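You operate a simulated robot arm through the tools that you are given. There is no shell and no other tool.

The job below is to be done with a simulated two-armed robot. You get a single attempt, and the scene is never put back.

Task
Take the purple cloth from the top of the repair bench and lay it out flat on the top of the side bench.

It is judged by the outcome, as a careful person would: the job done as asked, and still so three seconds after it is handed in. It fails if anything else is knocked over, pushed out of place, dropped, spilled or broken. Flat cloth is picked up by pressing the open fingertips on it (5 to 10 N) and closing them slowly along it; thin cloth reads only 2 to 8 mm in the jaws.

Robot
Two 7-joint arms with two-finger grippers on one trunk, on a base that drives. Base frame: it is fixed to the floor where the robot stands at the start and does not move with it; the origin is under the middle of the robot, x ahead of it, y to its left, z up. Readings come in mm, degrees, newtons and seconds.
The left shoulder is at the start at [78, 151, 988], the right one opposite. With the tool pointing down near the work surface each hand reaches from about 300 to 800 mm from the robot's upright axis, wherever it stands, measured 20 degrees to its own side. Places, roughly: top of the side bench [700, -1200, 900]. Payload 2.54 kg a hand.
The TCP of each hand is the grasp point between the finger pads, 30 mm short of the fingertips. In the tool frame z runs along the fingers and y along their closing line. The gripper opens to 116 mm. The gripper's body begins 95 mm behind the TCP.
Orientation is that of the tool frame in the base frame, as a unit quaternion [x, y, z, w]. With the fingers straight down and closing along the base's y, the tool's x points along the base's -x, its y along +y and its z along -z.

Tools
- The arms move only by the tool play_rows. It takes "left_series", "right_series" or both (then of equal length, played together; a hand with none holds still); each is a list of rows, each a list of 3 entries, a list of its own where there are three numbers: the closure, from 0 (fully open) to 1 (shut), then the shift along the tool's x, y, z in cm, then the turn, a rotation vector about the tool's x, y, z in degrees. In form: [[grip, [x, y, z], [rx, ry, rz]], ...]. A call has 1 to 20 rows; each row is the pose to reach, as a shift and turn from the pose commanded when the call began, along the tool's axes at that moment. Each row takes 0.2 s and may step no farther than 50 mm and 8.6 degrees from the row before; otherwise, or with a gripper value out of range, the whole call is refused. A pose out of reach is approached as far as the arm can. The call stops where the force on the tool passes 40 N (or 10 N more than at its start, if that is more) or the arm is blocked; 0.2 s more then pass. The fingers move at their own pace (about 72 mm/s each) and stop on an object; they squeeze with about 41 N. The grip force told is the motor's: it shows also when the fingers shut on nothing. Time passes only in rows, and 0.2 s behind the last, so rows that repeat a pose let the fingers close. It gives the time, the measured TCP pose, the force on the tool (base axes), the opening and the grip force at its end, in the units of the frame above (readings bear some noise), with the torque about the TCP (base axes, N m) and any sound that the robot's microphone picked up.
- Cameras (640 x 400 px; columns grow to the right, rows downward): "scene" is now at [141.8, -33.8, 1143.2]; the picture's right is [-0.42, -0.91, 0.00], its down [-0.24, 0.11, -0.97] and it looks along [0.87, -0.41, -0.26] (base axes); focal length 217 px, centre (320, 200). "left" rides on the left gripper at [69, 15, -122] in its tool frame; the picture's right is [-0.21, 0.98, 0.00], its down [-0.83, -0.18, -0.53] and it looks along [-0.52, -0.11, 0.85] (tool axes); focal length 251 px, centre (320, 200). "right" rides on the right gripper at [69, -15, -122] in its tool frame; the picture's right is [0.21, 0.98, 0.00], its down [-0.83, 0.18, -0.53] and it looks along [-0.52, 0.11, 0.85] (tool axes); focal length 251 px, centre (320, 200). There is no depth. A picture from a camera that has moved, and an enlarged one, comes with that camera's place and axes in the base frame and with its lens. The place of the scene camera against the robot may be out by one fixed shift of up to 12 mm in any direction.
- camera(camera): a new picture of that camera. The clock stands still meanwhile.
- lift_body(by): slides the trunk up (or, below 0, down) by that many mm; the arms and the scene camera ride with it, the base frame stays. It gives what a move gives, with no picture.
- roll_base(legs): drives the robot by 1 to 6 legs, each [ahead, left, turn to the left] in mm, mm and degrees, along the robot's own axes; the way and the turn of a leg run together, so that a leg with both is an arc; at most 1500 mm and 180 degrees a leg. The arms and the cameras ride along, it lands a little off, and it stops where it bumps. It gives what a move gives.
- head_to(pan, tilt): turns the head with the scene camera to pan (to the left, within 80 degrees either way) and tilt (down, from -29 to 69), counted from straight ahead of the robot. It gives what a move gives.
- inspect(camera, box): a new picture of the part [left, top, right, bottom] of that camera's present view, enlarged. The clock stands still meanwhile.
- finish_job(): hands the job in; it is judged then, once.

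Nothing tells you exact positions but the pictures and the camera data. Unless the task says otherwise, let go and move clear before handing in.

The tools are called after ">>>" as name(argument=value, ...) on one line, values as JSON. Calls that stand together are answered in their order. play_rows: Moves the arms, as the interface text tells. Its arguments: {"type":"object","properties":{"left_series":{"type":"array","items":{"type":"array"}},"right_series":{"type":"array","items":{"type":"array"}}},"required":[]} The other tools are called the same way: lift_body (by) slides the trunk up or down; roll_base (legs) drives the base; head_to (pan, tilt) turns the head that bears the scene camera; camera (camera) takes a picture; inspect (camera, box) takes an enlarged picture of a part of a camera's view; finish_job () hands the job in.

At the start:

```text
time_s: 0.0
left_position: [480.9, -29.2, 1100.4]
left_ee_rot: [0.0, 1.0, 0.0, -0.001]
left_contact_force: [-0.9, -0.3, 0.2]
left_wrist_torque: [0.02, 0.0, -0.03]
left_width: 115.9
left_finger_force: 0.1
right_position: [337.8, -342.2, 1125.9]
right_ee_rot: [0.0, 1.0, -0.001, 0.0]
right_contact_force: [0.7, 0.0, -0.2]
right_wrist_torque: [-0.02, -0.03, -0.04]
right_width: 116.0
right_finger_force: 0.1
trunk travel left (down, up): [-225.0, 64.0]
robot x, y, heading: [-0.5, 2.9, 0.1]
head pan, tilt: [-25.1, 15.1]
```

scene: 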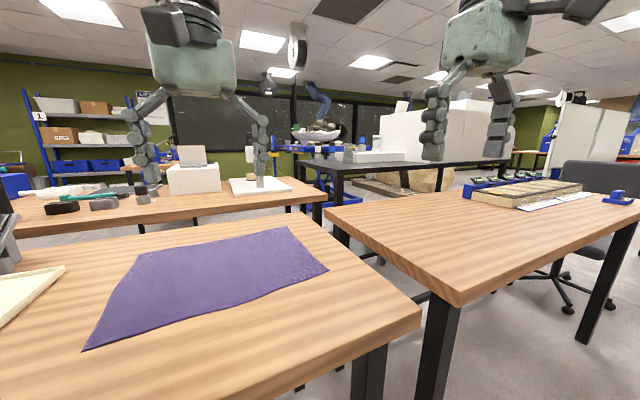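
right: 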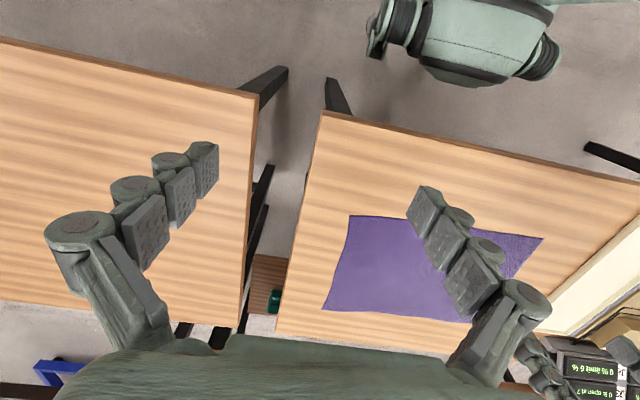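
left: 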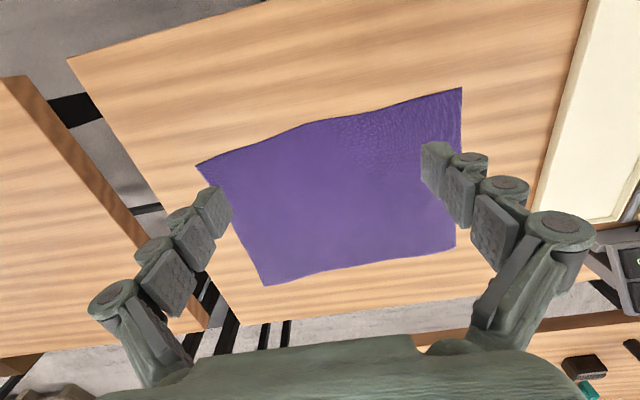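

The purple cloth lies flat on the repair bench, roughly from x 500 to 825 and y -240 to 175, with the bench top near z 856. The side bench starts at about y -410 on the right, and I'll look around before moving.

>>> head_to(pan=-60, tilt=30)

>>> camera(camera="scene")

>>> head_to(pan=0, tilt=45)

>>> camera(camera="scene")

```text
time_s: 1.0
left_position: [480.7, -30.6, 1100.2]
left_ee_rot: [0.001, 1.0, 0.001, 0.0]
left_contact_force: [0.2, 0.0, 0.0]
left_wrist_torque: [-0.02, 0.02, 0.01]
left_width: 115.9
left_finger_force: 0.1
right_position: [337.5, -342.5, 1126.7]
right_ee_rot: [0.0, 1.0, 0.0, 0.001]
right_contact_force: [-0.4, 0.4, 0.2]
right_wrist_torque: [0.03, 0.0, -0.03]
right_width: 116.0
right_finger_force: 0.0
trunk travel left (down, up): [-225.0, 64.0]
robot x, y, heading: [2.9, 0.8, 0.2]
head pan, tilt: [-60.0, 30.0]
```

```text
taken
camera scene: at [102.5, -72.4, 1119.2], right [-0.87, -0.5, 0.0], down [-0.25, 0.43, -0.87], along [0.43, -0.75, -0.5], focal length 217 px, centre (320, 200)
```

scene: 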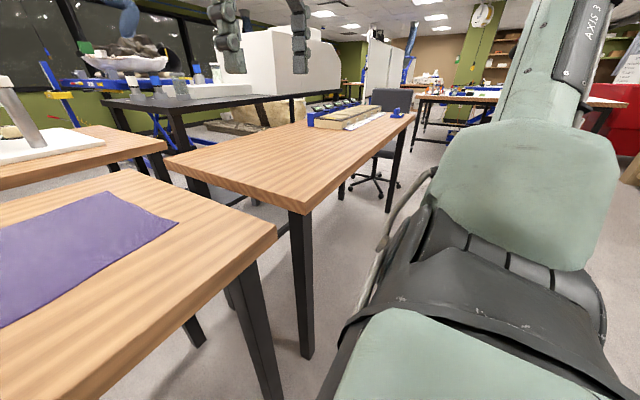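

```text
time_s: 2.3
left_position: [480.3, -30.9, 1100.1]
left_ee_rot: [0.0, 1.0, -0.001, 0.0]
left_contact_force: [-1.6, -1.4, -0.1]
left_wrist_torque: [0.03, 0.01, 0.0]
left_width: 116.0
left_finger_force: 0.1
right_position: [338.6, -342.1, 1125.2]
right_ee_rot: [0.0, 1.0, 0.0, 0.0]
right_contact_force: [-0.9, 0.2, -0.3]
right_wrist_torque: [0.0, 0.01, 0.02]
right_width: 116.0
right_finger_force: 0.1
trunk travel left (down, up): [-225.0, 64.0]
robot x, y, heading: [-0.1, -2.1, 0.2]
head pan, tilt: [0.0, 45.0]
```

```text
taken
camera scene: at [138.5, 5.8, 1096.6], right [0.0, -1.0, 0.0], down [-0.71, 0.0, -0.71], along [0.71, 0.0, -0.71], focal length 217 px, centre (320, 200)
```

scene: 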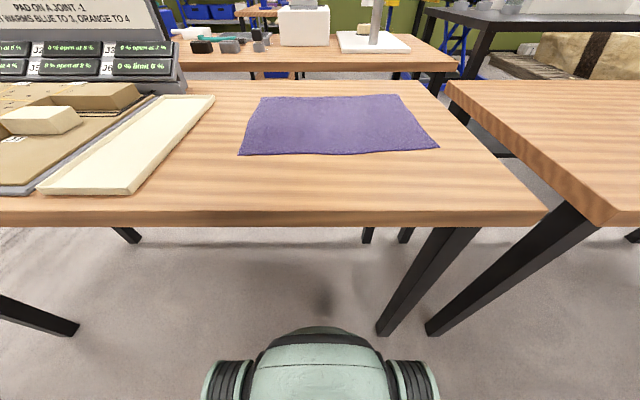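

The cloth corners are near (505,163), (531,-237), (831,-221) and (805,177), and the left half of the side bench looks clear. I'll check the floor to the right and zoom in on the benches.

>>> head_to(pan=-80, tilt=45)

>>> camera(camera="scene")

>>> head_to(pan=-40, tilt=30)

>>> camera(camera="scene")

>>> inspect(camera="scene", box=[300, 60, 540, 210])

>>> inspect(camera="right", box=[200, 60, 360, 160])

```text
time_s: 3.8
left_position: [480.4, -29.6, 1100.9]
left_ee_rot: [0.0, 1.0, 0.0, 0.0]
left_contact_force: [1.1, -0.3, 0.3]
left_wrist_torque: [0.0, -0.02, 0.02]
left_width: 115.8
left_finger_force: 0.0
right_position: [339.0, -341.7, 1126.1]
right_ee_rot: [0.0, 1.0, 0.0, 0.0]
right_contact_force: [0.3, -0.3, 0.6]
right_wrist_torque: [-0.01, 0.01, 0.0]
right_width: 115.9
right_finger_force: 0.0
trunk travel left (down, up): [-225.0, 64.0]
robot x, y, heading: [-0.5, -1.9, 0.1]
head pan, tilt: [-80.0, 45.0]
```

```text
taken
camera scene: at [71.4, -74.2, 1096.5], right [-0.98, -0.17, 0.0], down [-0.12, 0.7, -0.71], along [0.12, -0.7, -0.71], focal length 217 px, centre (320, 200)
```

scene: 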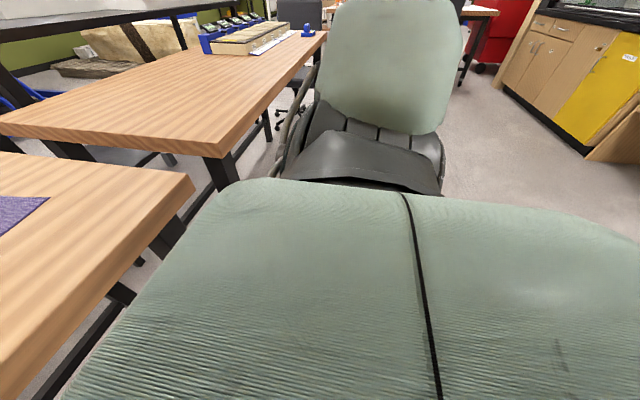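

```text
time_s: 4.9
left_position: [481.3, -30.0, 1100.4]
left_ee_rot: [0.0, 1.0, 0.0, 0.0]
left_contact_force: [-0.3, -0.3, 0.0]
left_wrist_torque: [0.03, -0.01, 0.01]
left_width: 116.0
left_finger_force: 0.1
right_position: [338.9, -342.3, 1126.7]
right_ee_rot: [0.001, 1.0, 0.0, -0.001]
right_contact_force: [0.8, 0.2, 0.1]
right_wrist_torque: [0.01, 0.0, -0.01]
right_width: 115.9
right_finger_force: 0.2
trunk travel left (down, up): [-225.0, 64.0]
robot x, y, heading: [2.9, 0.9, 0.2]
head pan, tilt: [-40.0, 30.0]
```

```text
taken
camera scene: at [126.4, -52.3, 1119.1], right [-0.64, -0.77, 0.0], down [-0.38, 0.32, -0.87], along [0.66, -0.56, -0.5], focal length 217 px, centre (320, 200)
```

scene: 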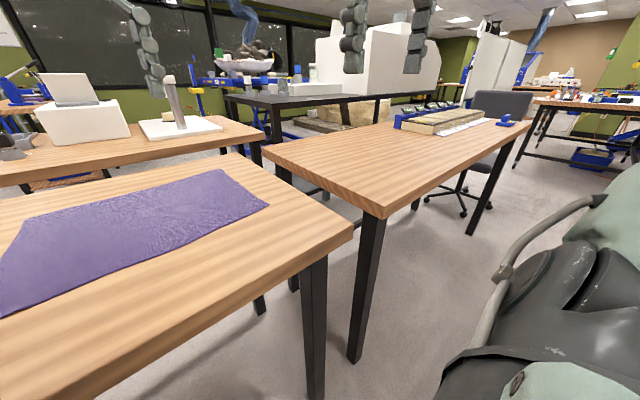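

```text
2.67 times, centred on (420, 135) of scene
camera zoom: at [126.4, -52.3, 1119.1], right [-0.64, -0.77, 0.0], down [-0.38, 0.32, -0.87], along [0.66, -0.56, -0.5], focal length 578 px, centre (53, 373)
```

zoom: 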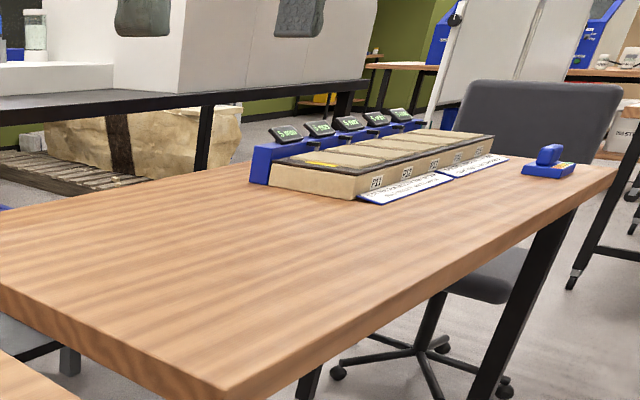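

```text
4.00 times, centred on (280, 110) of right
camera zoom: at [269.6, -358.0, 1248.7], right [-0.21, 0.98, 0.0], down [0.83, 0.18, 0.53], along [0.52, 0.11, -0.85], focal length 1006 px, centre (480, 560)
```

zoom: 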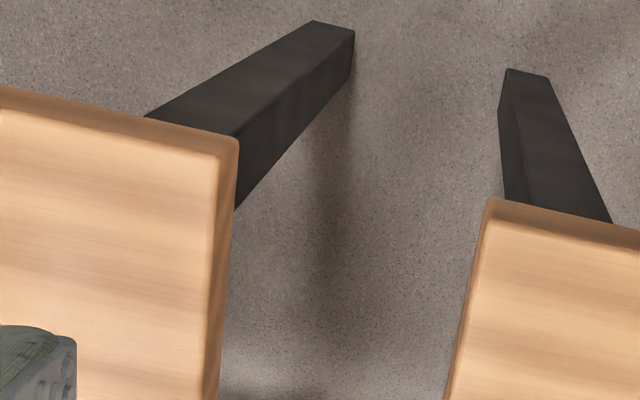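

The bench tops look level at about z 860 and the side bench is free between y -440 and -1180. I'll bring both hands above the near corners of the cloth, left near (523,118) and right near (546,-192), with the fingers about 50 mm apart.

>>> play_rows(left_series=[[0.1, [-0.42, 1.48, 1.7], [0, 0, 0]], [0.2, [-0.84, 2.96, 3.4], [0, 0, 0]], [0.3, [-1.26, 4.44, 5.1], [0, 0, 0]], [0.4, [-1.68, 5.92, 6.8], [0, 0, 0]], [0.5, [-2.1, 7.4, 8.5], [0, 0, 0]], [0.57, [-2.52, 8.88, 10.2], [0, 0, 0]], [0.57, [-2.94, 10.36, 11.9], [0, 0, 0]], [0.57, [-3.36, 11.84, 13.6], [0, 0, 0]], [0.57, [-3.78, 13.32, 15.3], [0, 0, 0]], [0.57, [-4.2, 14.8, 17.0], [0, 0, 0]], [0.57, [-4.2, 14.8, 17.0], [0, 0, 0]]], right_series=[[0.1, [-2.08, 1.5, 1.96], [0, 0, 0]], [0.2, [-4.15, 3.0, 3.92], [0, 0, 0]], [0.3, [-6.22, 4.5, 5.88], [0, 0, 0]], [0.4, [-8.3, 6.0, 7.84], [0, 0, 0]], [0.5, [-10.38, 7.5, 9.8], [0, 0, 0]], [0.57, [-12.45, 9.0, 11.76], [0, 0, 0]], [0.57, [-14.52, 10.5, 13.72], [0, 0, 0]], [0.57, [-16.6, 12.0, 15.68], [0, 0, 0]], [0.57, [-18.68, 13.5, 17.64], [0, 0, 0]], [0.57, [-20.75, 15.0, 19.6], [0, 0, 0]], [0.57, [-20.75, 15.0, 19.6], [0, 0, 0]]])

>>> camera(camera="left")

>>> camera(camera="right")

>>> head_to(pan=0, tilt=35)

>>> camera(camera="scene")

```text
time_s: 7.3
left_position: [520.1, 118.7, 929.9]
left_ee_rot: [0.001, 1.0, 0.0, 0.0]
left_contact_force: [-0.3, 0.3, 0.0]
left_wrist_torque: [-0.02, -0.01, 0.03]
left_width: 49.8
left_finger_force: 0.0
right_position: [544.3, -191.1, 930.5]
right_ee_rot: [0.0, 1.0, 0.0, 0.0]
right_contact_force: [-0.1, -0.1, 0.3]
right_wrist_torque: [-0.01, 0.02, 0.0]
right_width: 50.1
right_finger_force: 0.1
trunk travel left (down, up): [-225.0, 64.0]
robot x, y, heading: [-0.6, -0.8, 0.0]
head pan, tilt: [-40.0, 30.0]
```

```text
taken
camera left: at [451.4, 133.5, 1053.1], right [0.22, 0.98, 0.0], down [0.83, -0.18, 0.53], along [0.52, -0.12, -0.85], focal length 251 px, centre (320, 200)
```

left: 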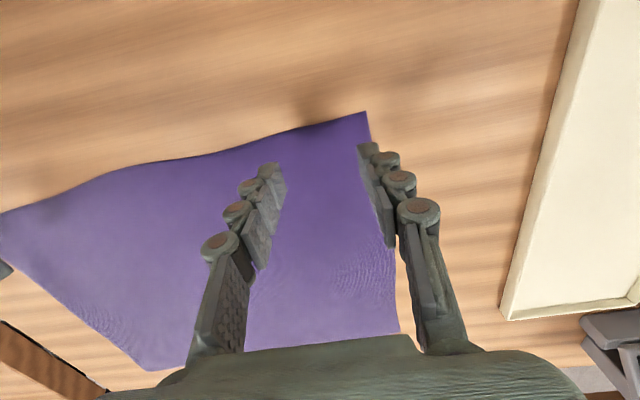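

```text
taken
camera right: at [476.5, -206.5, 1053.8], right [-0.21, 0.98, 0.0], down [0.83, 0.18, 0.53], along [0.52, 0.11, -0.85], focal length 251 px, centre (320, 200)
```

right: 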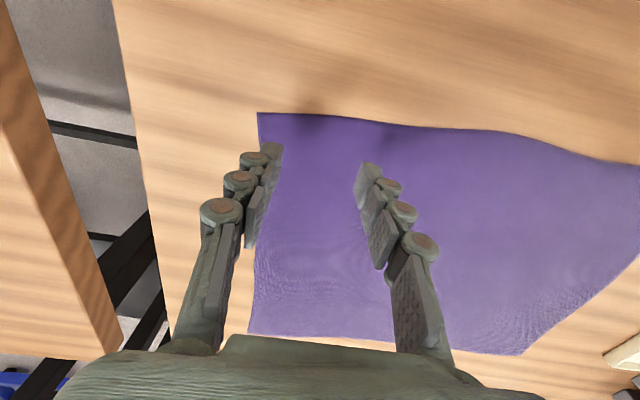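

```text
time_s: 8.4
left_position: [521.1, 118.9, 930.8]
left_ee_rot: [0.0, 1.0, 0.0, 0.0]
left_contact_force: [0.1, 0.0, -0.2]
left_wrist_torque: [0.01, 0.0, -0.03]
left_width: 50.2
left_finger_force: 0.0
right_position: [544.8, -191.4, 930.7]
right_ee_rot: [0.0, 1.0, 0.0, 0.0]
right_contact_force: [0.1, -0.2, -0.4]
right_wrist_torque: [0.03, 0.01, 0.01]
right_width: 50.0
right_finger_force: 0.0
trunk travel left (down, up): [-225.0, 64.0]
robot x, y, heading: [-7.3, -3.3, 0.1]
head pan, tilt: [0.0, 35.0]
```

```text
taken
camera scene: at [145.3, 5.8, 1111.4], right [0.0, -1.0, 0.0], down [-0.57, 0.0, -0.82], along [0.82, 0.0, -0.57], focal length 217 px, centre (320, 200)
```

scene: 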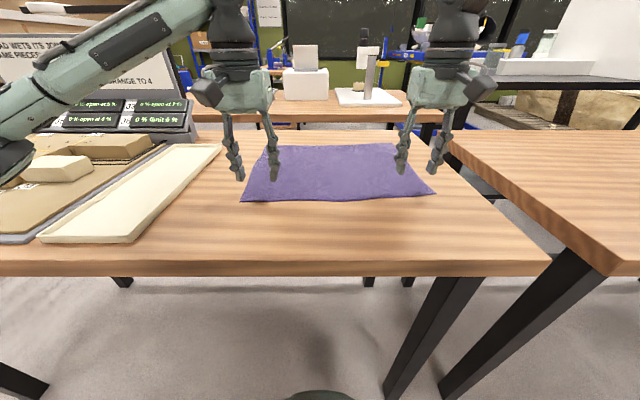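

The hands are above the corners (left corner about (503,157), right about (530,-244)). I'll trim them slightly and go down close to the cloth.

>>> play_rows(left_series=[[0.57, [0, -0.5, 1.0], [0, 0, 0]], [0.57, [0, -0.5, 2.0], [0, 0, 0]], [0.57, [0, -0.5, 3.0], [0, 0, 0]], [0.57, [0, -0.5, 3.8], [0, 0, 0]], [0.57, [0, -0.5, 3.8], [0, 0, 0]]], right_series=[[0.57, [0.3, -0.6, 1.0], [0, 0, 0]], [0.57, [0.3, -0.6, 2.0], [0, 0, 0]], [0.57, [0.3, -0.6, 3.0], [0, 0, 0]], [0.57, [0.3, -0.6, 3.8], [0, 0, 0]], [0.57, [0.3, -0.6, 3.8], [0, 0, 0]]])

>>> camera(camera="left")

>>> camera(camera="right")

```text
time_s: 9.6
left_position: [520.9, 112.6, 892.4]
left_ee_rot: [0.0, 1.0, 0.0, -0.001]
left_contact_force: [-0.3, -0.9, 0.1]
left_wrist_torque: [0.03, -0.03, 0.01]
left_width: 49.7
left_finger_force: 0.1
right_position: [542.4, -198.6, 892.1]
right_ee_rot: [0.0, 1.0, 0.001, -0.001]
right_contact_force: [-1.1, -0.3, 0.0]
right_wrist_torque: [-0.04, 0.0, -0.03]
right_width: 49.9
right_finger_force: 0.3
trunk travel left (down, up): [-225.0, 64.0]
robot x, y, heading: [-3.1, -2.2, 0.2]
head pan, tilt: [0.0, 35.0]
```

```text
taken
camera left: at [451.3, 127.0, 1015.3], right [0.21, 0.98, 0.0], down [0.83, -0.18, 0.53], along [0.52, -0.12, -0.85], focal length 251 px, centre (320, 200)
```

left: 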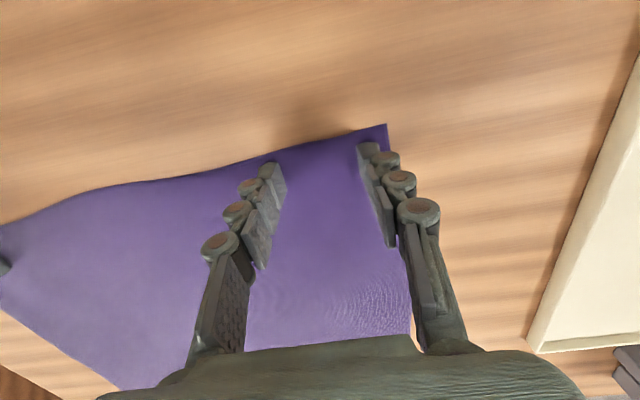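

```text
taken
camera right: at [474.0, -213.5, 1015.0], right [-0.21, 0.98, 0.0], down [0.83, 0.18, 0.53], along [0.52, 0.11, -0.85], focal length 251 px, centre (320, 200)
```

right: 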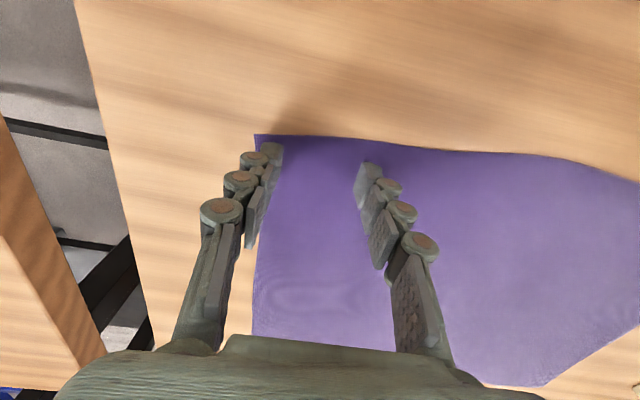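

Both fingertips are over cloth just inside the corners and a few millimetres above it. I'll go down in small steps until I feel contact.

>>> play_rows(left_series=[[0.57, [0, 0, 0.15], [0, 0, 0]], [0.57, [0, 0, 0.3], [0, 0, 0]], [0.57, [0, 0, 0.3], [0, 0, 0]]], right_series=[[0.57, [0, 0, 0.15], [0, 0, 0]], [0.57, [0, 0, 0.3], [0, 0, 0]], [0.57, [0, 0, 0.3], [0, 0, 0]]])

>>> play_rows(left_series=[[0.57, [0, 0, 0.1], [0, 0, 0]], [0.57, [0, 0, 0.2], [0, 0, 0]], [0.57, [0, 0, 0.2], [0, 0, 0]]], right_series=[[0.57, [0, 0, 0.1], [0, 0, 0]], [0.57, [0, 0, 0.2], [0, 0, 0]], [0.57, [0, 0, 0.2], [0, 0, 0]]])

```text
time_s: 10.4
left_position: [521.3, 113.2, 891.5]
left_ee_rot: [0.0, 1.0, 0.0, 0.0]
left_contact_force: [-0.2, 1.1, 2.2]
left_wrist_torque: [-0.04, 0.0, -0.03]
left_width: 50.3
left_finger_force: 0.3
right_position: [543.1, -197.4, 889.6]
right_ee_rot: [0.0, 1.0, 0.001, 0.001]
right_contact_force: [0.8, 0.6, 4.4]
right_wrist_torque: [0.03, -0.02, -0.02]
right_width: 50.0
right_finger_force: 0.2
trunk travel left (down, up): [-225.0, 64.0]
robot x, y, heading: [1.2, 2.1, 0.1]
head pan, tilt: [0.0, 35.0]
```

```text
time_s: 11.2
left_position: [521.8, 110.5, 889.9]
left_ee_rot: [-0.001, 1.0, 0.0, 0.002]
left_contact_force: [1.3, 0.4, 20.0]
left_wrist_torque: [0.01, 0.02, 0.0]
left_width: 52.3
left_finger_force: 1.7
right_position: [540.9, -198.9, 890.3]
right_ee_rot: [-0.001, 1.0, 0.001, 0.002]
right_contact_force: [0.5, 0.0, 8.7]
right_wrist_torque: [0.03, 0.07, -0.04]
right_width: 50.4
right_finger_force: 0.0
trunk travel left (down, up): [-225.0, 64.0]
robot x, y, heading: [1.6, 1.0, 0.1]
head pan, tilt: [0.0, 35.0]
```

Contact is at a TCP height of about 890, so the cloth surface is near z 860; the left hand presses a little hard, so I'll ease it. Next I close both slowly, shifting each hand inward so the inner finger stays put and the outer finger gathers the cloth.

>>> play_rows(left_series=[[0.57, [0, 0, -0.08], [0, 0, 0]], [0.6, [0, -0.17, -0.08], [0, 0, 0]], [0.63, [0, -0.35, -0.08], [0, 0, 0]], [0.66, [0, -0.52, -0.08], [0, 0, 0]], [0.69, [0, -0.7, -0.08], [0, 0, 0]], [0.72, [0, -0.87, -0.08], [0, 0, 0]], [0.75, [0, -1.04, -0.08], [0, 0, 0]]], right_series=[[0.57, [0, 0, 0], [0, 0, 0]], [0.6, [0, 0.17, 0], [0, 0, 0]], [0.63, [0, 0.35, 0], [0, 0, 0]], [0.66, [0, 0.52, 0], [0, 0, 0]], [0.69, [0, 0.7, 0], [0, 0, 0]], [0.72, [0, 0.87, 0], [0, 0, 0]], [0.75, [0, 1.04, 0], [0, 0, 0]]])

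>>> camera(camera="left")

>>> camera(camera="right")

```text
time_s: 12.8
left_position: [519.3, 103.7, 889.6]
left_ee_rot: [0.0, 1.0, -0.001, 0.002]
left_contact_force: [-0.2, -0.2, 17.5]
left_wrist_torque: [0.02, 0.07, 0.05]
left_width: 28.8
left_finger_force: 0.1
right_position: [541.7, -188.1, 890.0]
right_ee_rot: [0.0, 1.0, 0.001, 0.004]
right_contact_force: [0.9, -3.1, 28.7]
right_wrist_torque: [-0.2, 0.15, 0.01]
right_width: 29.7
right_finger_force: 3.9
trunk travel left (down, up): [-225.0, 64.0]
robot x, y, heading: [-1.5, -2.2, 0.3]
head pan, tilt: [0.0, 35.0]
```

```text
taken
camera left: at [450.3, 117.3, 1013.0], right [0.22, 0.98, 0.0], down [0.82, -0.18, 0.54], along [0.52, -0.12, -0.84], focal length 251 px, centre (320, 200)
```

left: 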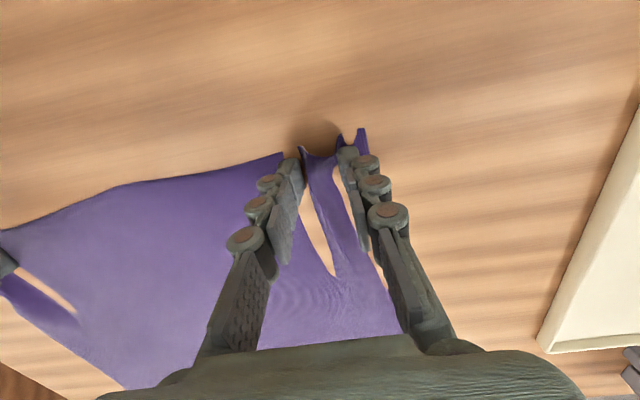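

```text
taken
camera right: at [471.6, -203.3, 1012.6], right [-0.21, 0.98, 0.0], down [0.82, 0.18, 0.54], along [0.53, 0.11, -0.84], focal length 251 px, centre (320, 200)
```

right: 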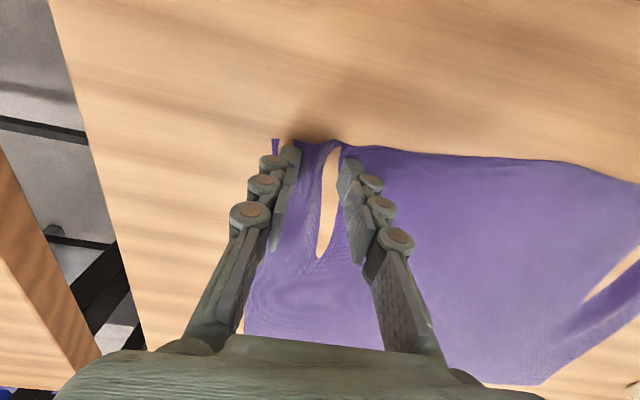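

The cloth looks odd between the fingers, with wood showing through, so I'll take a closer look before closing further.

>>> inspect(camera="left", box=[240, 100, 440, 300])

>>> inspect(camera="right", box=[220, 110, 420, 310])

>>> camera(camera="scene")

>>> inspect(camera="scene", box=[200, 100, 480, 260])

```text
2.00 times, centred on (340, 200) of left
camera zoom: at [450.3, 117.3, 1013.0], right [0.22, 0.98, 0.0], down [0.82, -0.18, 0.54], along [0.52, -0.12, -0.84], focal length 503 px, centre (280, 200)
```

zoom: 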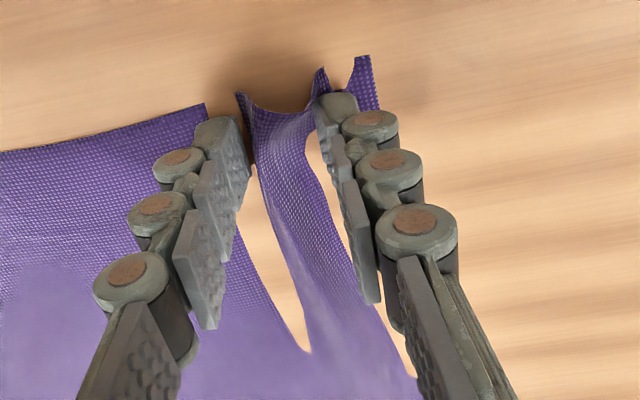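

```text
2.00 times, centred on (320, 210) of right
camera zoom: at [471.6, -203.3, 1012.6], right [-0.21, 0.98, 0.0], down [0.82, 0.18, 0.54], along [0.53, 0.11, -0.84], focal length 503 px, centre (320, 180)
```

zoom: 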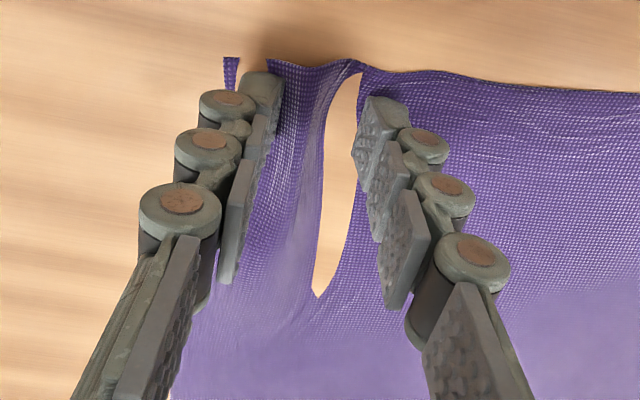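

```text
taken
camera scene: at [142.0, 6.2, 1112.1], right [0.0, -1.0, 0.0], down [-0.57, 0.0, -0.82], along [0.82, 0.0, -0.57], focal length 217 px, centre (320, 200)
```

scene: 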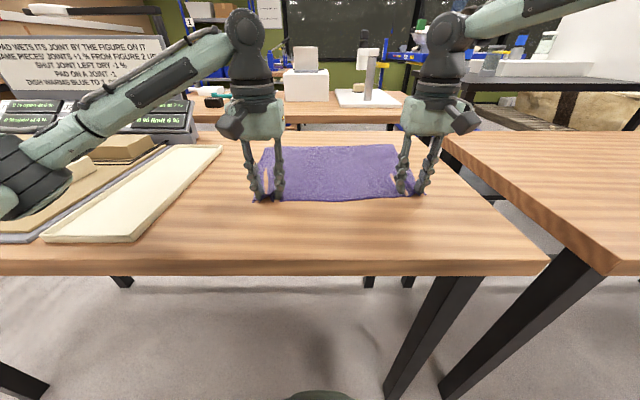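

```text
2.29 times, centred on (340, 180) of scene
camera zoom: at [142.0, 6.2, 1112.1], right [0.0, -1.0, 0.0], down [-0.57, 0.0, -0.82], along [0.82, 0.0, -0.57], focal length 496 px, centre (274, 246)
```

zoom: 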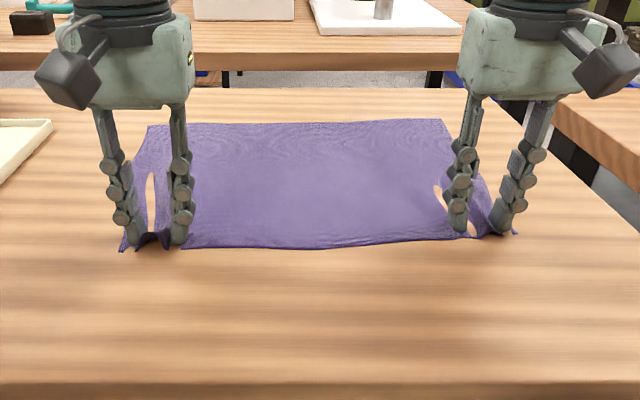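

The gaps look like ruck folds dipping at the bench surface rather than tears, but the pressing force has risen. I'll ease both hands up a little and continue closing slowly.

>>> play_rows(left_series=[[0.75, [0, 0, -0.06], [0, 0, 0]], [0.78, [0, -0.17, -0.08], [0, 0, 0]], [0.81, [0, -0.35, -0.08], [0, 0, 0]], [0.84, [0, -0.52, -0.08], [0, 0, 0]], [0.87, [0, -0.7, -0.08], [0, 0, 0]]], right_series=[[0.75, [0, 0, -0.15], [0, 0, 0]], [0.78, [0, 0.17, -0.18], [0, 0, 0]], [0.81, [0, 0.35, -0.18], [0, 0, 0]], [0.84, [0, 0.52, -0.18], [0, 0, 0]], [0.87, [0, 0.7, -0.18], [0, 0, 0]]])

>>> inspect(camera="left", box=[240, 100, 440, 300])

>>> inspect(camera="right", box=[220, 110, 420, 310])

```text
time_s: 14.0
left_position: [520.6, 95.2, 891.0]
left_ee_rot: [0.0, 1.0, 0.0, 0.002]
left_contact_force: [1.0, 4.4, 18.9]
left_wrist_torque: [0.25, -0.02, -0.03]
left_width: 15.3
left_finger_force: 0.2
right_position: [541.8, -181.5, 889.7]
right_ee_rot: [0.0, 1.0, -0.001, 0.001]
right_contact_force: [-2.6, -1.1, 13.2]
right_wrist_torque: [-0.11, 0.09, -0.03]
right_width: 14.5
right_finger_force: 0.1
trunk travel left (down, up): [-225.0, 64.0]
robot x, y, heading: [-0.6, -0.5, 0.1]
head pan, tilt: [0.0, 35.0]
```

```text
2.00 times, centred on (340, 200) of left
camera zoom: at [451.1, 109.6, 1012.8], right [0.21, 0.98, 0.0], down [0.82, -0.18, 0.54], along [0.53, -0.11, -0.84], focal length 503 px, centre (280, 200)
```

zoom: 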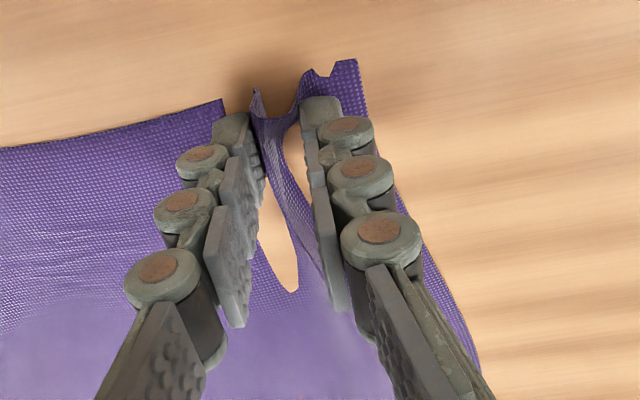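

```text
2.00 times, centred on (320, 210) of right
camera zoom: at [472.3, -197.0, 1012.7], right [-0.21, 0.98, 0.0], down [0.82, 0.18, 0.53], along [0.52, 0.11, -0.84], focal length 503 px, centre (320, 180)
```

zoom: 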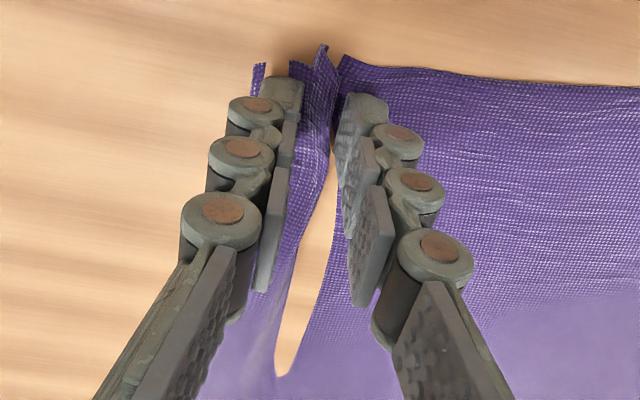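

The cloth is gathering up between the pads on both sides. I'll finish closing and let the fingers squeeze.

>>> play_rows(left_series=[[0.9, [0, -0.17, -0.04], [0, 0, 0]], [0.93, [0, -0.35, -0.05], [0, 0, 0]], [0.96, [0, -0.5, -0.05], [0, 0, 0]], [1.0, [0, -0.6, -0.05], [0, 0, 0]], [1.0, [0, -0.6, -0.05], [0, 0, 0]], [1.0, [0, -0.6, -0.05], [0, 0, 0]], [1.0, [0, -0.6, -0.05], [0, 0, 0]]], right_series=[[0.9, [0, 0.17, 0], [0, 0, 0]], [0.93, [0, 0.35, 0], [0, 0, 0]], [0.96, [0, 0.5, 0], [0, 0, 0]], [1.0, [0, 0.6, 0], [0, 0, 0]], [1.0, [0, 0.6, 0], [0, 0, 0]], [1.0, [0, 0.6, 0], [0, 0, 0]], [1.0, [0, 0.6, 0], [0, 0, 0]]])

>>> inspect(camera="left", box=[240, 100, 440, 300])

>>> inspect(camera="right", box=[220, 110, 420, 310])

```text
time_s: 15.6
left_position: [521.3, 88.7, 889.5]
left_ee_rot: [0.0, 1.0, 0.0, 0.0]
left_contact_force: [0.5, -0.1, 0.0]
left_wrist_torque: [-0.04, -0.06, -0.02]
left_width: 1.7
left_finger_force: 26.4
right_position: [542.3, -176.1, 889.8]
right_ee_rot: [0.0, 1.0, 0.0, 0.001]
right_contact_force: [0.1, 0.2, 0.1]
right_wrist_torque: [0.05, -0.01, -0.03]
right_width: 4.6
right_finger_force: 31.8
trunk travel left (down, up): [-225.0, 64.0]
robot x, y, heading: [2.2, -2.1, -0.0]
head pan, tilt: [0.0, 35.0]
```

```text
2.00 times, centred on (340, 200) of left
camera zoom: at [452.8, 103.5, 1012.0], right [0.21, 0.98, 0.0], down [0.83, -0.18, 0.53], along [0.52, -0.11, -0.85], focal length 503 px, centre (280, 200)
```

zoom: 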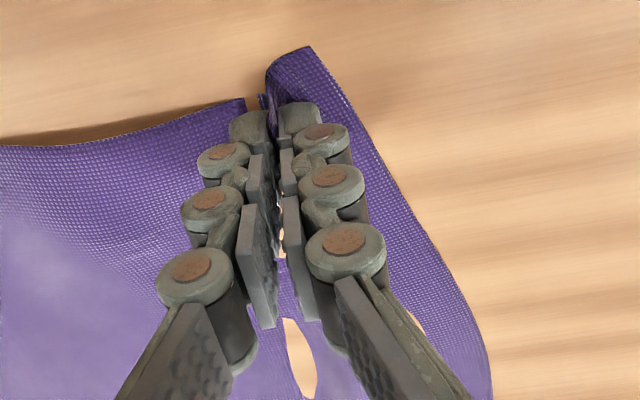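

```text
2.00 times, centred on (320, 210) of right
camera zoom: at [473.8, -190.9, 1012.6], right [-0.21, 0.98, 0.0], down [0.83, 0.18, 0.53], along [0.52, 0.11, -0.84], focal length 503 px, centre (320, 180)
```

zoom: 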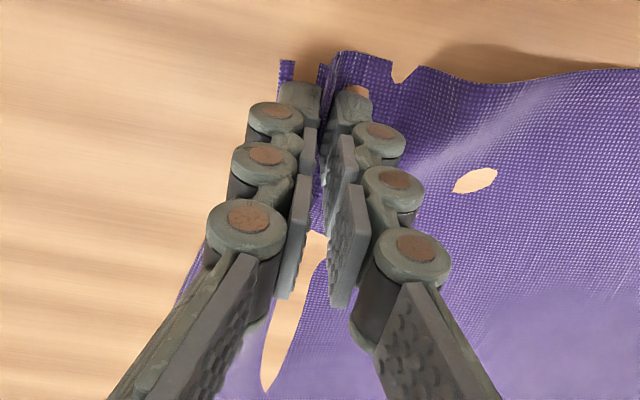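

The right jaws read 4.6 mm (cloth) while the left reads 1.7 mm, which is borderline. I'll lift both a few centimetres and check.

>>> play_rows(left_series=[[1.0, [0, 0, -0.5], [0, 0, 0]], [1.0, [0, 0, -1.0], [0, 0, 0]], [1.0, [0, 0, -1.5], [0, 0, 0]], [1.0, [0, 0, -2.0], [0, 0, 0]], [1.0, [0, 0, -2.5], [0, 0, 0]], [1.0, [0, 0, -3.0], [0, 0, 0]], [1.0, [0, 0, -3.0], [0, 0, 0]]], right_series=[[1.0, [0, 0, -0.5], [0, 0, 0]], [1.0, [0, 0, -1.0], [0, 0, 0]], [1.0, [0, 0, -1.5], [0, 0, 0]], [1.0, [0, 0, -2.0], [0, 0, 0]], [1.0, [0, 0, -2.5], [0, 0, 0]], [1.0, [0, 0, -3.0], [0, 0, 0]], [1.0, [0, 0, -3.0], [0, 0, 0]]])

>>> camera(camera="left")

>>> camera(camera="right")

>>> inspect(camera="scene", box=[200, 100, 480, 260])

```text
time_s: 17.2
left_position: [522.0, 88.7, 919.6]
left_ee_rot: [0.0, 1.0, 0.0, 0.0]
left_contact_force: [0.8, 0.0, 1.8]
left_wrist_torque: [-0.06, -0.01, 0.02]
left_width: 5.9
left_finger_force: 31.6
right_position: [542.8, -175.6, 920.3]
right_ee_rot: [-0.001, 1.0, 0.0, 0.0]
right_contact_force: [0.5, 1.0, 1.4]
right_wrist_torque: [-0.06, 0.0, 0.01]
right_width: 3.8
right_finger_force: 40.3
trunk travel left (down, up): [-225.0, 64.0]
robot x, y, heading: [1.2, -0.5, -0.1]
head pan, tilt: [0.0, 35.0]
```

```text
taken
camera left: at [453.3, 103.4, 1043.2], right [0.21, 0.98, 0.0], down [0.83, -0.18, 0.53], along [0.52, -0.12, -0.84], focal length 251 px, centre (320, 200)
```

left: 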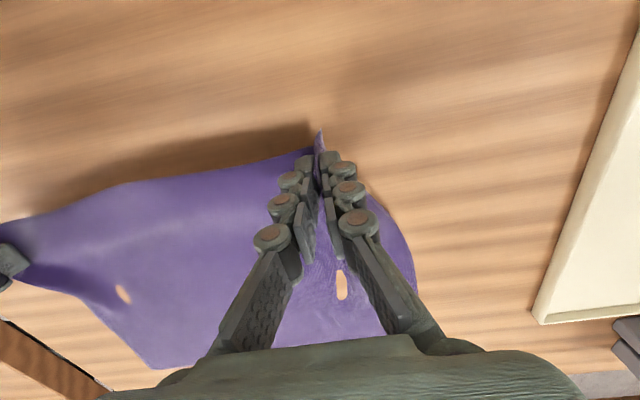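

```text
taken
camera right: at [473.8, -191.2, 1042.8], right [-0.21, 0.98, 0.0], down [0.83, 0.18, 0.53], along [0.52, 0.12, -0.85], focal length 251 px, centre (320, 200)
```

right: 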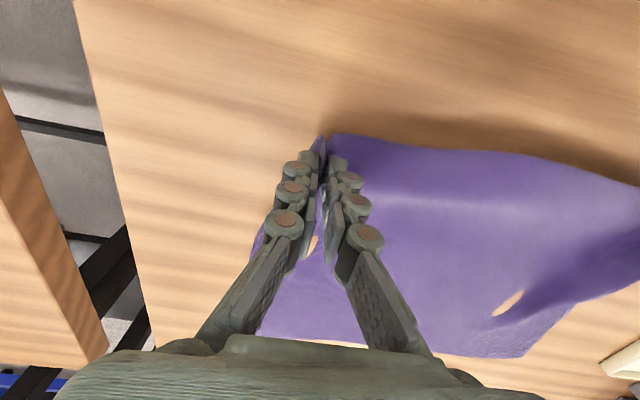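

```text
2.29 times, centred on (340, 180) of scene
camera zoom: at [145.1, 5.9, 1111.4], right [0.0, -1.0, 0.0], down [-0.57, 0.0, -0.82], along [0.82, 0.0, -0.57], focal length 496 px, centre (274, 246)
```

zoom: 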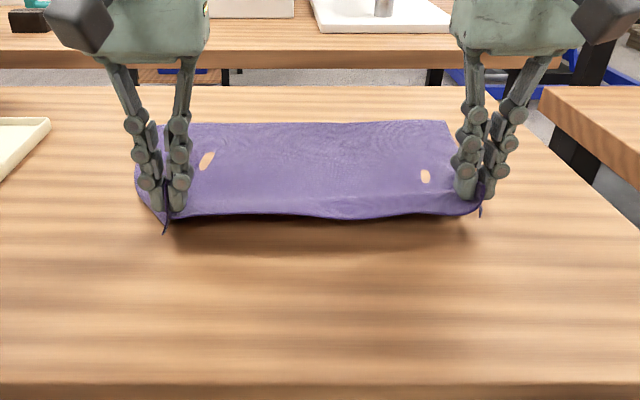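

Both corners are gripped and lifting. I'll raise both hands about 290 mm while moving a little forward so the cloth peels up and hangs clear of the bench.

>>> play_rows(left_series=[[1.0, [-0.5, 0, -2.0], [0, 0, 0]], [1.0, [-1.0, 0, -4.0], [0, 0, 0]], [1.0, [-1.5, 0, -6.0], [0, 0, 0]], [1.0, [-2.0, 0, -8.0], [0, 0, 0]], [1.0, [-2.5, 0, -10.0], [0, 0, 0]], [1.0, [-3.0, 0, -12.0], [0, 0, 0]], [1.0, [-3.5, 0, -14.0], [0, 0, 0]], [1.0, [-4.0, 0, -16.0], [0, 0, 0]], [1.0, [-4.5, 0, -18.0], [0, 0, 0]], [1.0, [-5.0, 0, -20.0], [0, 0, 0]], [1.0, [-5.5, 0, -22.0], [0, 0, 0]], [1.0, [-6.0, 0, -24.0], [0, 0, 0]], [1.0, [-6.5, 0, -26.0], [0, 0, 0]], [1.0, [-7.0, 0, -28.0], [0, 0, 0]], [1.0, [-7.5, 0, -29.5], [0, 0, 0]], [1.0, [-7.5, 0, -29.5], [0, 0, 0]]], right_series=[[1.0, [-0.4, 0, -2.0], [0, 0, 0]], [1.0, [-0.8, 0, -4.0], [0, 0, 0]], [1.0, [-1.2, 0, -6.0], [0, 0, 0]], [1.0, [-1.6, 0, -8.0], [0, 0, 0]], [1.0, [-2.0, 0, -10.0], [0, 0, 0]], [1.0, [-2.4, 0, -12.0], [0, 0, 0]], [1.0, [-2.8, 0, -14.0], [0, 0, 0]], [1.0, [-3.2, 0, -16.0], [0, 0, 0]], [1.0, [-3.6, 0, -18.0], [0, 0, 0]], [1.0, [-4.0, 0, -20.0], [0, 0, 0]], [1.0, [-4.3, 0, -22.0], [0, 0, 0]], [1.0, [-4.6, 0, -24.0], [0, 0, 0]], [1.0, [-4.9, 0, -26.0], [0, 0, 0]], [1.0, [-5.2, 0, -28.0], [0, 0, 0]], [1.0, [-5.5, 0, -29.5], [0, 0, 0]], [1.0, [-5.5, 0, -29.5], [0, 0, 0]]])

>>> camera(camera="scene")

>>> camera(camera="left")

>>> camera(camera="right")

```text
time_s: 19.6
left_position: [574.0, 80.3, 1138.3]
left_ee_rot: [0.01, 1.0, -0.006, 0.001]
left_contact_force: [-2.7, -23.4, -1.2]
left_wrist_torque: [-0.9, 0.14, 0.01]
left_width: 1.5
left_finger_force: 30.9
right_position: [546.4, -194.6, 1106.2]
right_ee_rot: [-0.007, 1.0, 0.008, 0.006]
right_contact_force: [4.0, 23.8, 4.2]
right_wrist_torque: [1.0, 0.03, -0.06]
right_width: 1.1
right_finger_force: 29.5
right hand out of reach, approached as far as the arm can: row 7, 8, 9, 10, 11, 12
trunk travel left (down, up): [-225.0, 64.0]
robot x, y, heading: [-1.2, 0.7, -0.2]
head pan, tilt: [0.0, 35.0]
stopped in row 12 (left hand): the force on the tool passed its limit at 42 N (the readings are from after the stop); the commanded pose is now the measured one
```

```text
taken
camera scene: at [144.8, 5.9, 1111.5], right [0.0, -1.0, 0.0], down [-0.57, 0.0, -0.82], along [0.82, 0.0, -0.57], focal length 217 px, centre (320, 200)
```

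scene: 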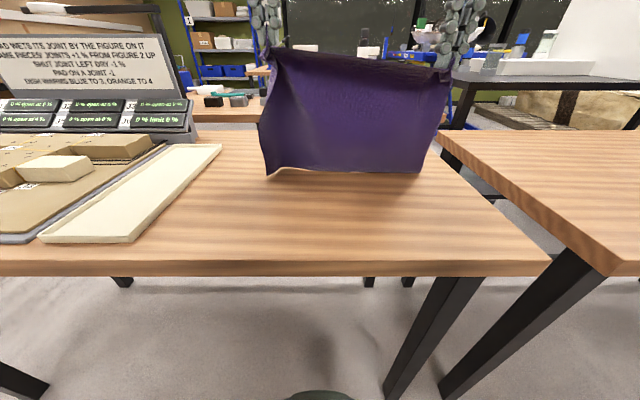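

```text
taken
camera left: at [505.7, 97.4, 1260.7], right [0.23, 0.97, -0.01], down [0.82, -0.19, 0.54], along [0.52, -0.14, -0.84], focal length 251 px, centre (320, 200)
```

left: 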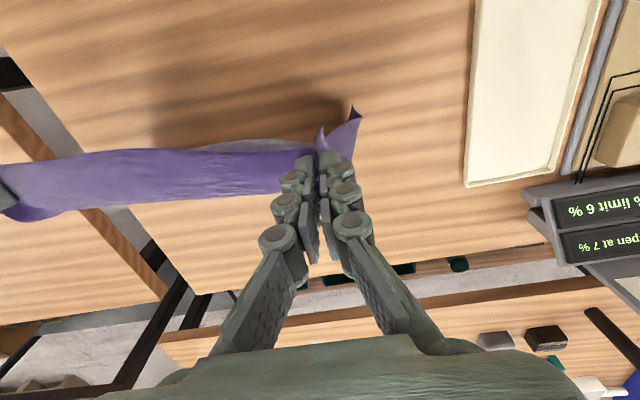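

```text
taken
camera right: at [477.0, -212.6, 1228.7], right [-0.23, 0.97, 0.01], down [0.82, 0.18, 0.55], along [0.53, 0.13, -0.84], focal length 251 px, centre (320, 200)
```

right: 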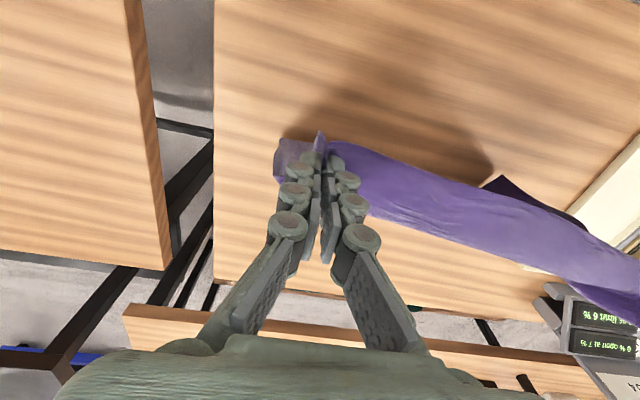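

The cloth is held well at both corners, but the right arm ran out of reach at that height and stretched the cloth sideways. I'll draw both hands back toward the robot and bring them to their earlier spacing, then raise the trunk for more height.

>>> play_rows(left_series=[[1.0, [0.5, 0.1, 0.2], [0, 0, 0]], [1.0, [1.5, 0.2, 0.6], [0, 0, 0]], [1.0, [2.5, 0.2, 1.0], [0, 0, 0]], [1.0, [4.0, 0.2, 1.4], [0, 0, 0]], [1.0, [5.4, 0.2, 1.8], [0, 0, 0]], [1.0, [5.4, 0.2, 1.8], [0, 0, 0]]], right_series=[[1.0, [0.5, 0.6, 0], [0, 0, 0]], [1.0, [1.5, 1.2, 0], [0, 0, 0]], [1.0, [2.5, 1.6, -0.2], [0, 0, 0]], [1.0, [3.5, 1.6, -0.7], [0, 0, 0]], [1.0, [4.6, 1.6, -1.2], [0, 0, 0]], [1.0, [4.6, 1.6, -1.4], [0, 0, 0]]])

>>> lift_body(by=60)

>>> camera(camera="scene")

```text
time_s: 21.0
left_position: [520.9, 87.1, 1120.6]
left_ee_rot: [0.005, 1.0, -0.004, 0.0]
left_contact_force: [-0.5, -2.0, 0.1]
left_wrist_torque: [-0.12, -0.04, 0.02]
left_width: 4.4
left_finger_force: 32.3
right_position: [499.0, -183.1, 1119.3]
right_ee_rot: [-0.002, 1.0, 0.005, 0.004]
right_contact_force: [4.3, -0.2, 3.4]
right_wrist_torque: [0.0, -0.1, -0.05]
right_width: 1.0
right_finger_force: 30.8
trunk travel left (down, up): [-225.0, 64.0]
robot x, y, heading: [-0.8, -0.6, 0.3]
head pan, tilt: [0.0, 35.0]
```

```text
time_s: 22.0
left_position: [520.4, 87.3, 1180.7]
left_ee_rot: [0.006, 1.0, -0.005, 0.0]
left_contact_force: [0.0, -3.8, 3.4]
left_wrist_torque: [-0.46, 0.06, -0.01]
left_width: 1.0
left_finger_force: 32.2
right_position: [499.1, -181.4, 1178.2]
right_ee_rot: [-0.003, 1.0, 0.005, 0.004]
right_contact_force: [0.3, 2.1, 0.0]
right_wrist_torque: [0.09, -0.02, 0.0]
right_width: 3.6
right_finger_force: 30.7
trunk travel left (down, up): [-285.0, 4.0]
robot x, y, heading: [-0.9, 2.2, -0.2]
head pan, tilt: [0.0, 35.0]
```

```text
taken
camera scene: at [145.4, 5.9, 1171.2], right [0.0, -1.0, 0.0], down [-0.57, 0.0, -0.82], along [0.82, 0.0, -0.57], focal length 217 px, centre (320, 200)
```

scene: 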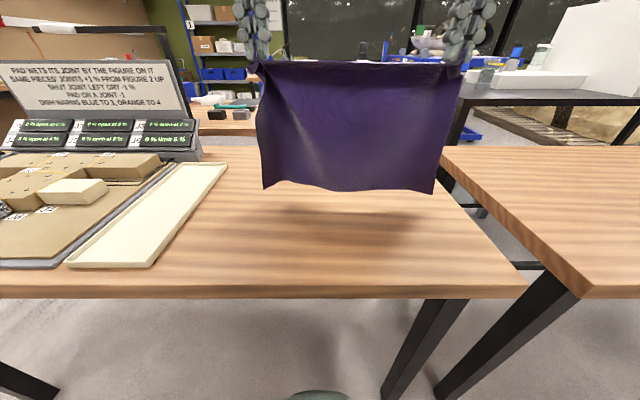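

The cloth now hangs freely between both hands. I'll check with the wrist cameras whether its lower edge clears the bench.

>>> camera(camera="left")

>>> camera(camera="right")

>>> inspect(camera="scene", box=[220, 40, 480, 240])

```text
taken
camera left: at [452.4, 103.4, 1303.3], right [0.23, 0.97, -0.01], down [0.82, -0.19, 0.53], along [0.52, -0.13, -0.84], focal length 251 px, centre (320, 200)
```

left: 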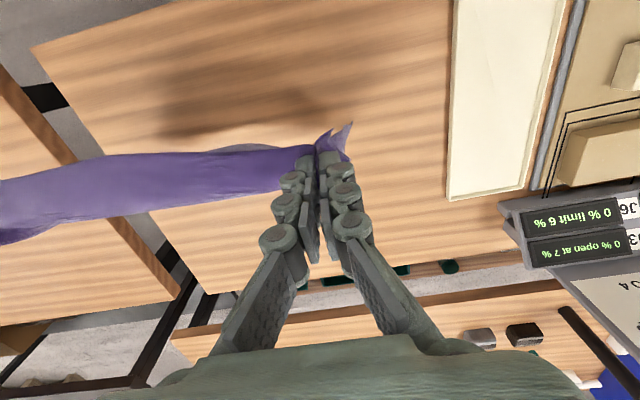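

```text
taken
camera right: at [430.7, -199.0, 1300.7], right [-0.22, 0.98, 0.01], down [0.82, 0.18, 0.54], along [0.53, 0.13, -0.84], focal length 251 px, centre (320, 200)
```

right: 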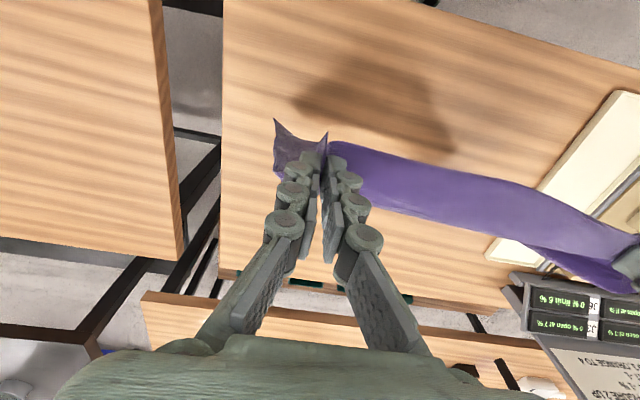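

```text
2.00 times, centred on (350, 140) of scene
camera zoom: at [145.4, 5.9, 1171.2], right [0.0, -1.0, 0.0], down [-0.57, 0.0, -0.82], along [0.82, 0.0, -0.57], focal length 434 px, centre (260, 320)
```

zoom: 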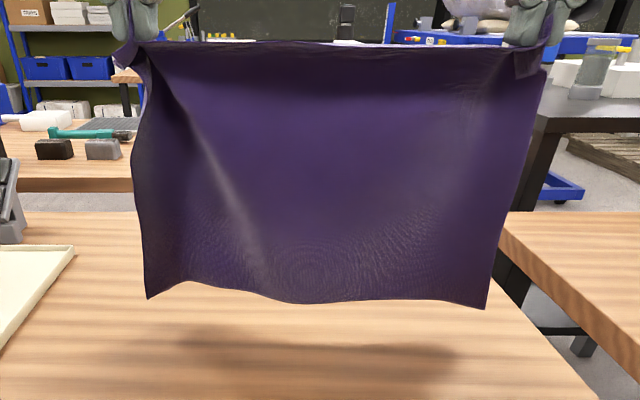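

The lower edge hangs at about z 900, clear of the bench. Before driving I'll look down at the base and the table legs to judge clearance.

>>> head_to(pan=0, tilt=69)

>>> camera(camera="scene")

>>> head_to(pan=-50, tilt=60)

>>> camera(camera="scene")

```text
time_s: 23.0
left_position: [521.5, 88.0, 1182.1]
left_ee_rot: [0.005, 1.0, -0.004, 0.0]
left_contact_force: [1.3, -0.9, -1.6]
left_wrist_torque: [-0.04, -0.02, 0.01]
left_width: 6.3
left_finger_force: 36.2
right_position: [500.8, -182.1, 1179.1]
right_ee_rot: [-0.003, 1.0, 0.005, 0.004]
right_contact_force: [-0.2, 1.3, -1.0]
right_wrist_torque: [-0.01, -0.02, -0.02]
right_width: 5.9
right_finger_force: 34.6
trunk travel left (down, up): [-285.0, 4.0]
robot x, y, heading: [0.4, -1.7, -0.2]
head pan, tilt: [0.0, 68.8]
```

```text
taken
camera scene: at [113.0, 6.0, 1127.8], right [0.0, -1.0, 0.0], down [-0.93, 0.0, -0.36], along [0.36, 0.0, -0.93], focal length 217 px, centre (320, 200)
```

scene: 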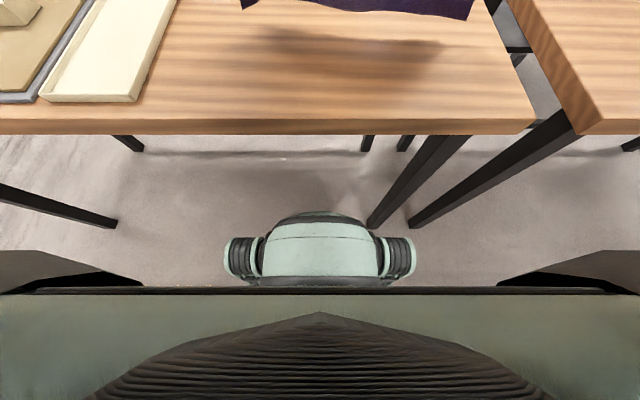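

```text
time_s: 24.2
left_position: [521.8, 86.3, 1181.8]
left_ee_rot: [0.007, 1.0, -0.004, 0.0]
left_contact_force: [-0.4, -1.3, 0.0]
left_wrist_torque: [-0.07, -0.01, 0.0]
left_width: 5.2
left_finger_force: 31.7
right_position: [500.2, -182.0, 1180.1]
right_ee_rot: [-0.003, 1.0, 0.005, 0.004]
right_contact_force: [0.4, 1.6, 0.9]
right_wrist_torque: [0.06, -0.02, -0.02]
right_width: 4.2
right_finger_force: 31.0
trunk travel left (down, up): [-285.0, 4.0]
robot x, y, heading: [-3.3, -1.7, 0.3]
head pan, tilt: [-50.0, 60.0]
```

```text
taken
camera scene: at [100.0, -45.1, 1137.1], right [-0.77, -0.64, 0.0], down [-0.56, 0.66, -0.5], along [0.32, -0.38, -0.87], focal length 217 px, centre (320, 200)
```

scene: 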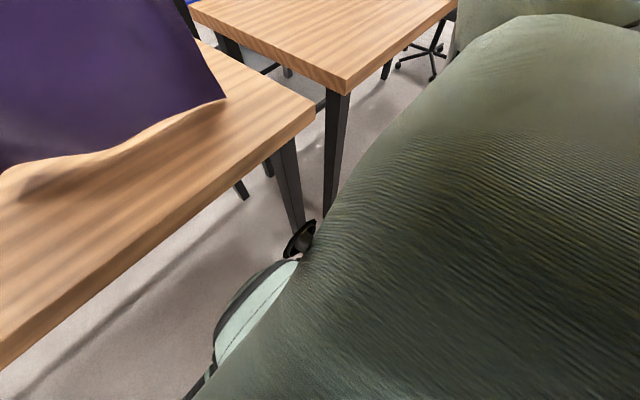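

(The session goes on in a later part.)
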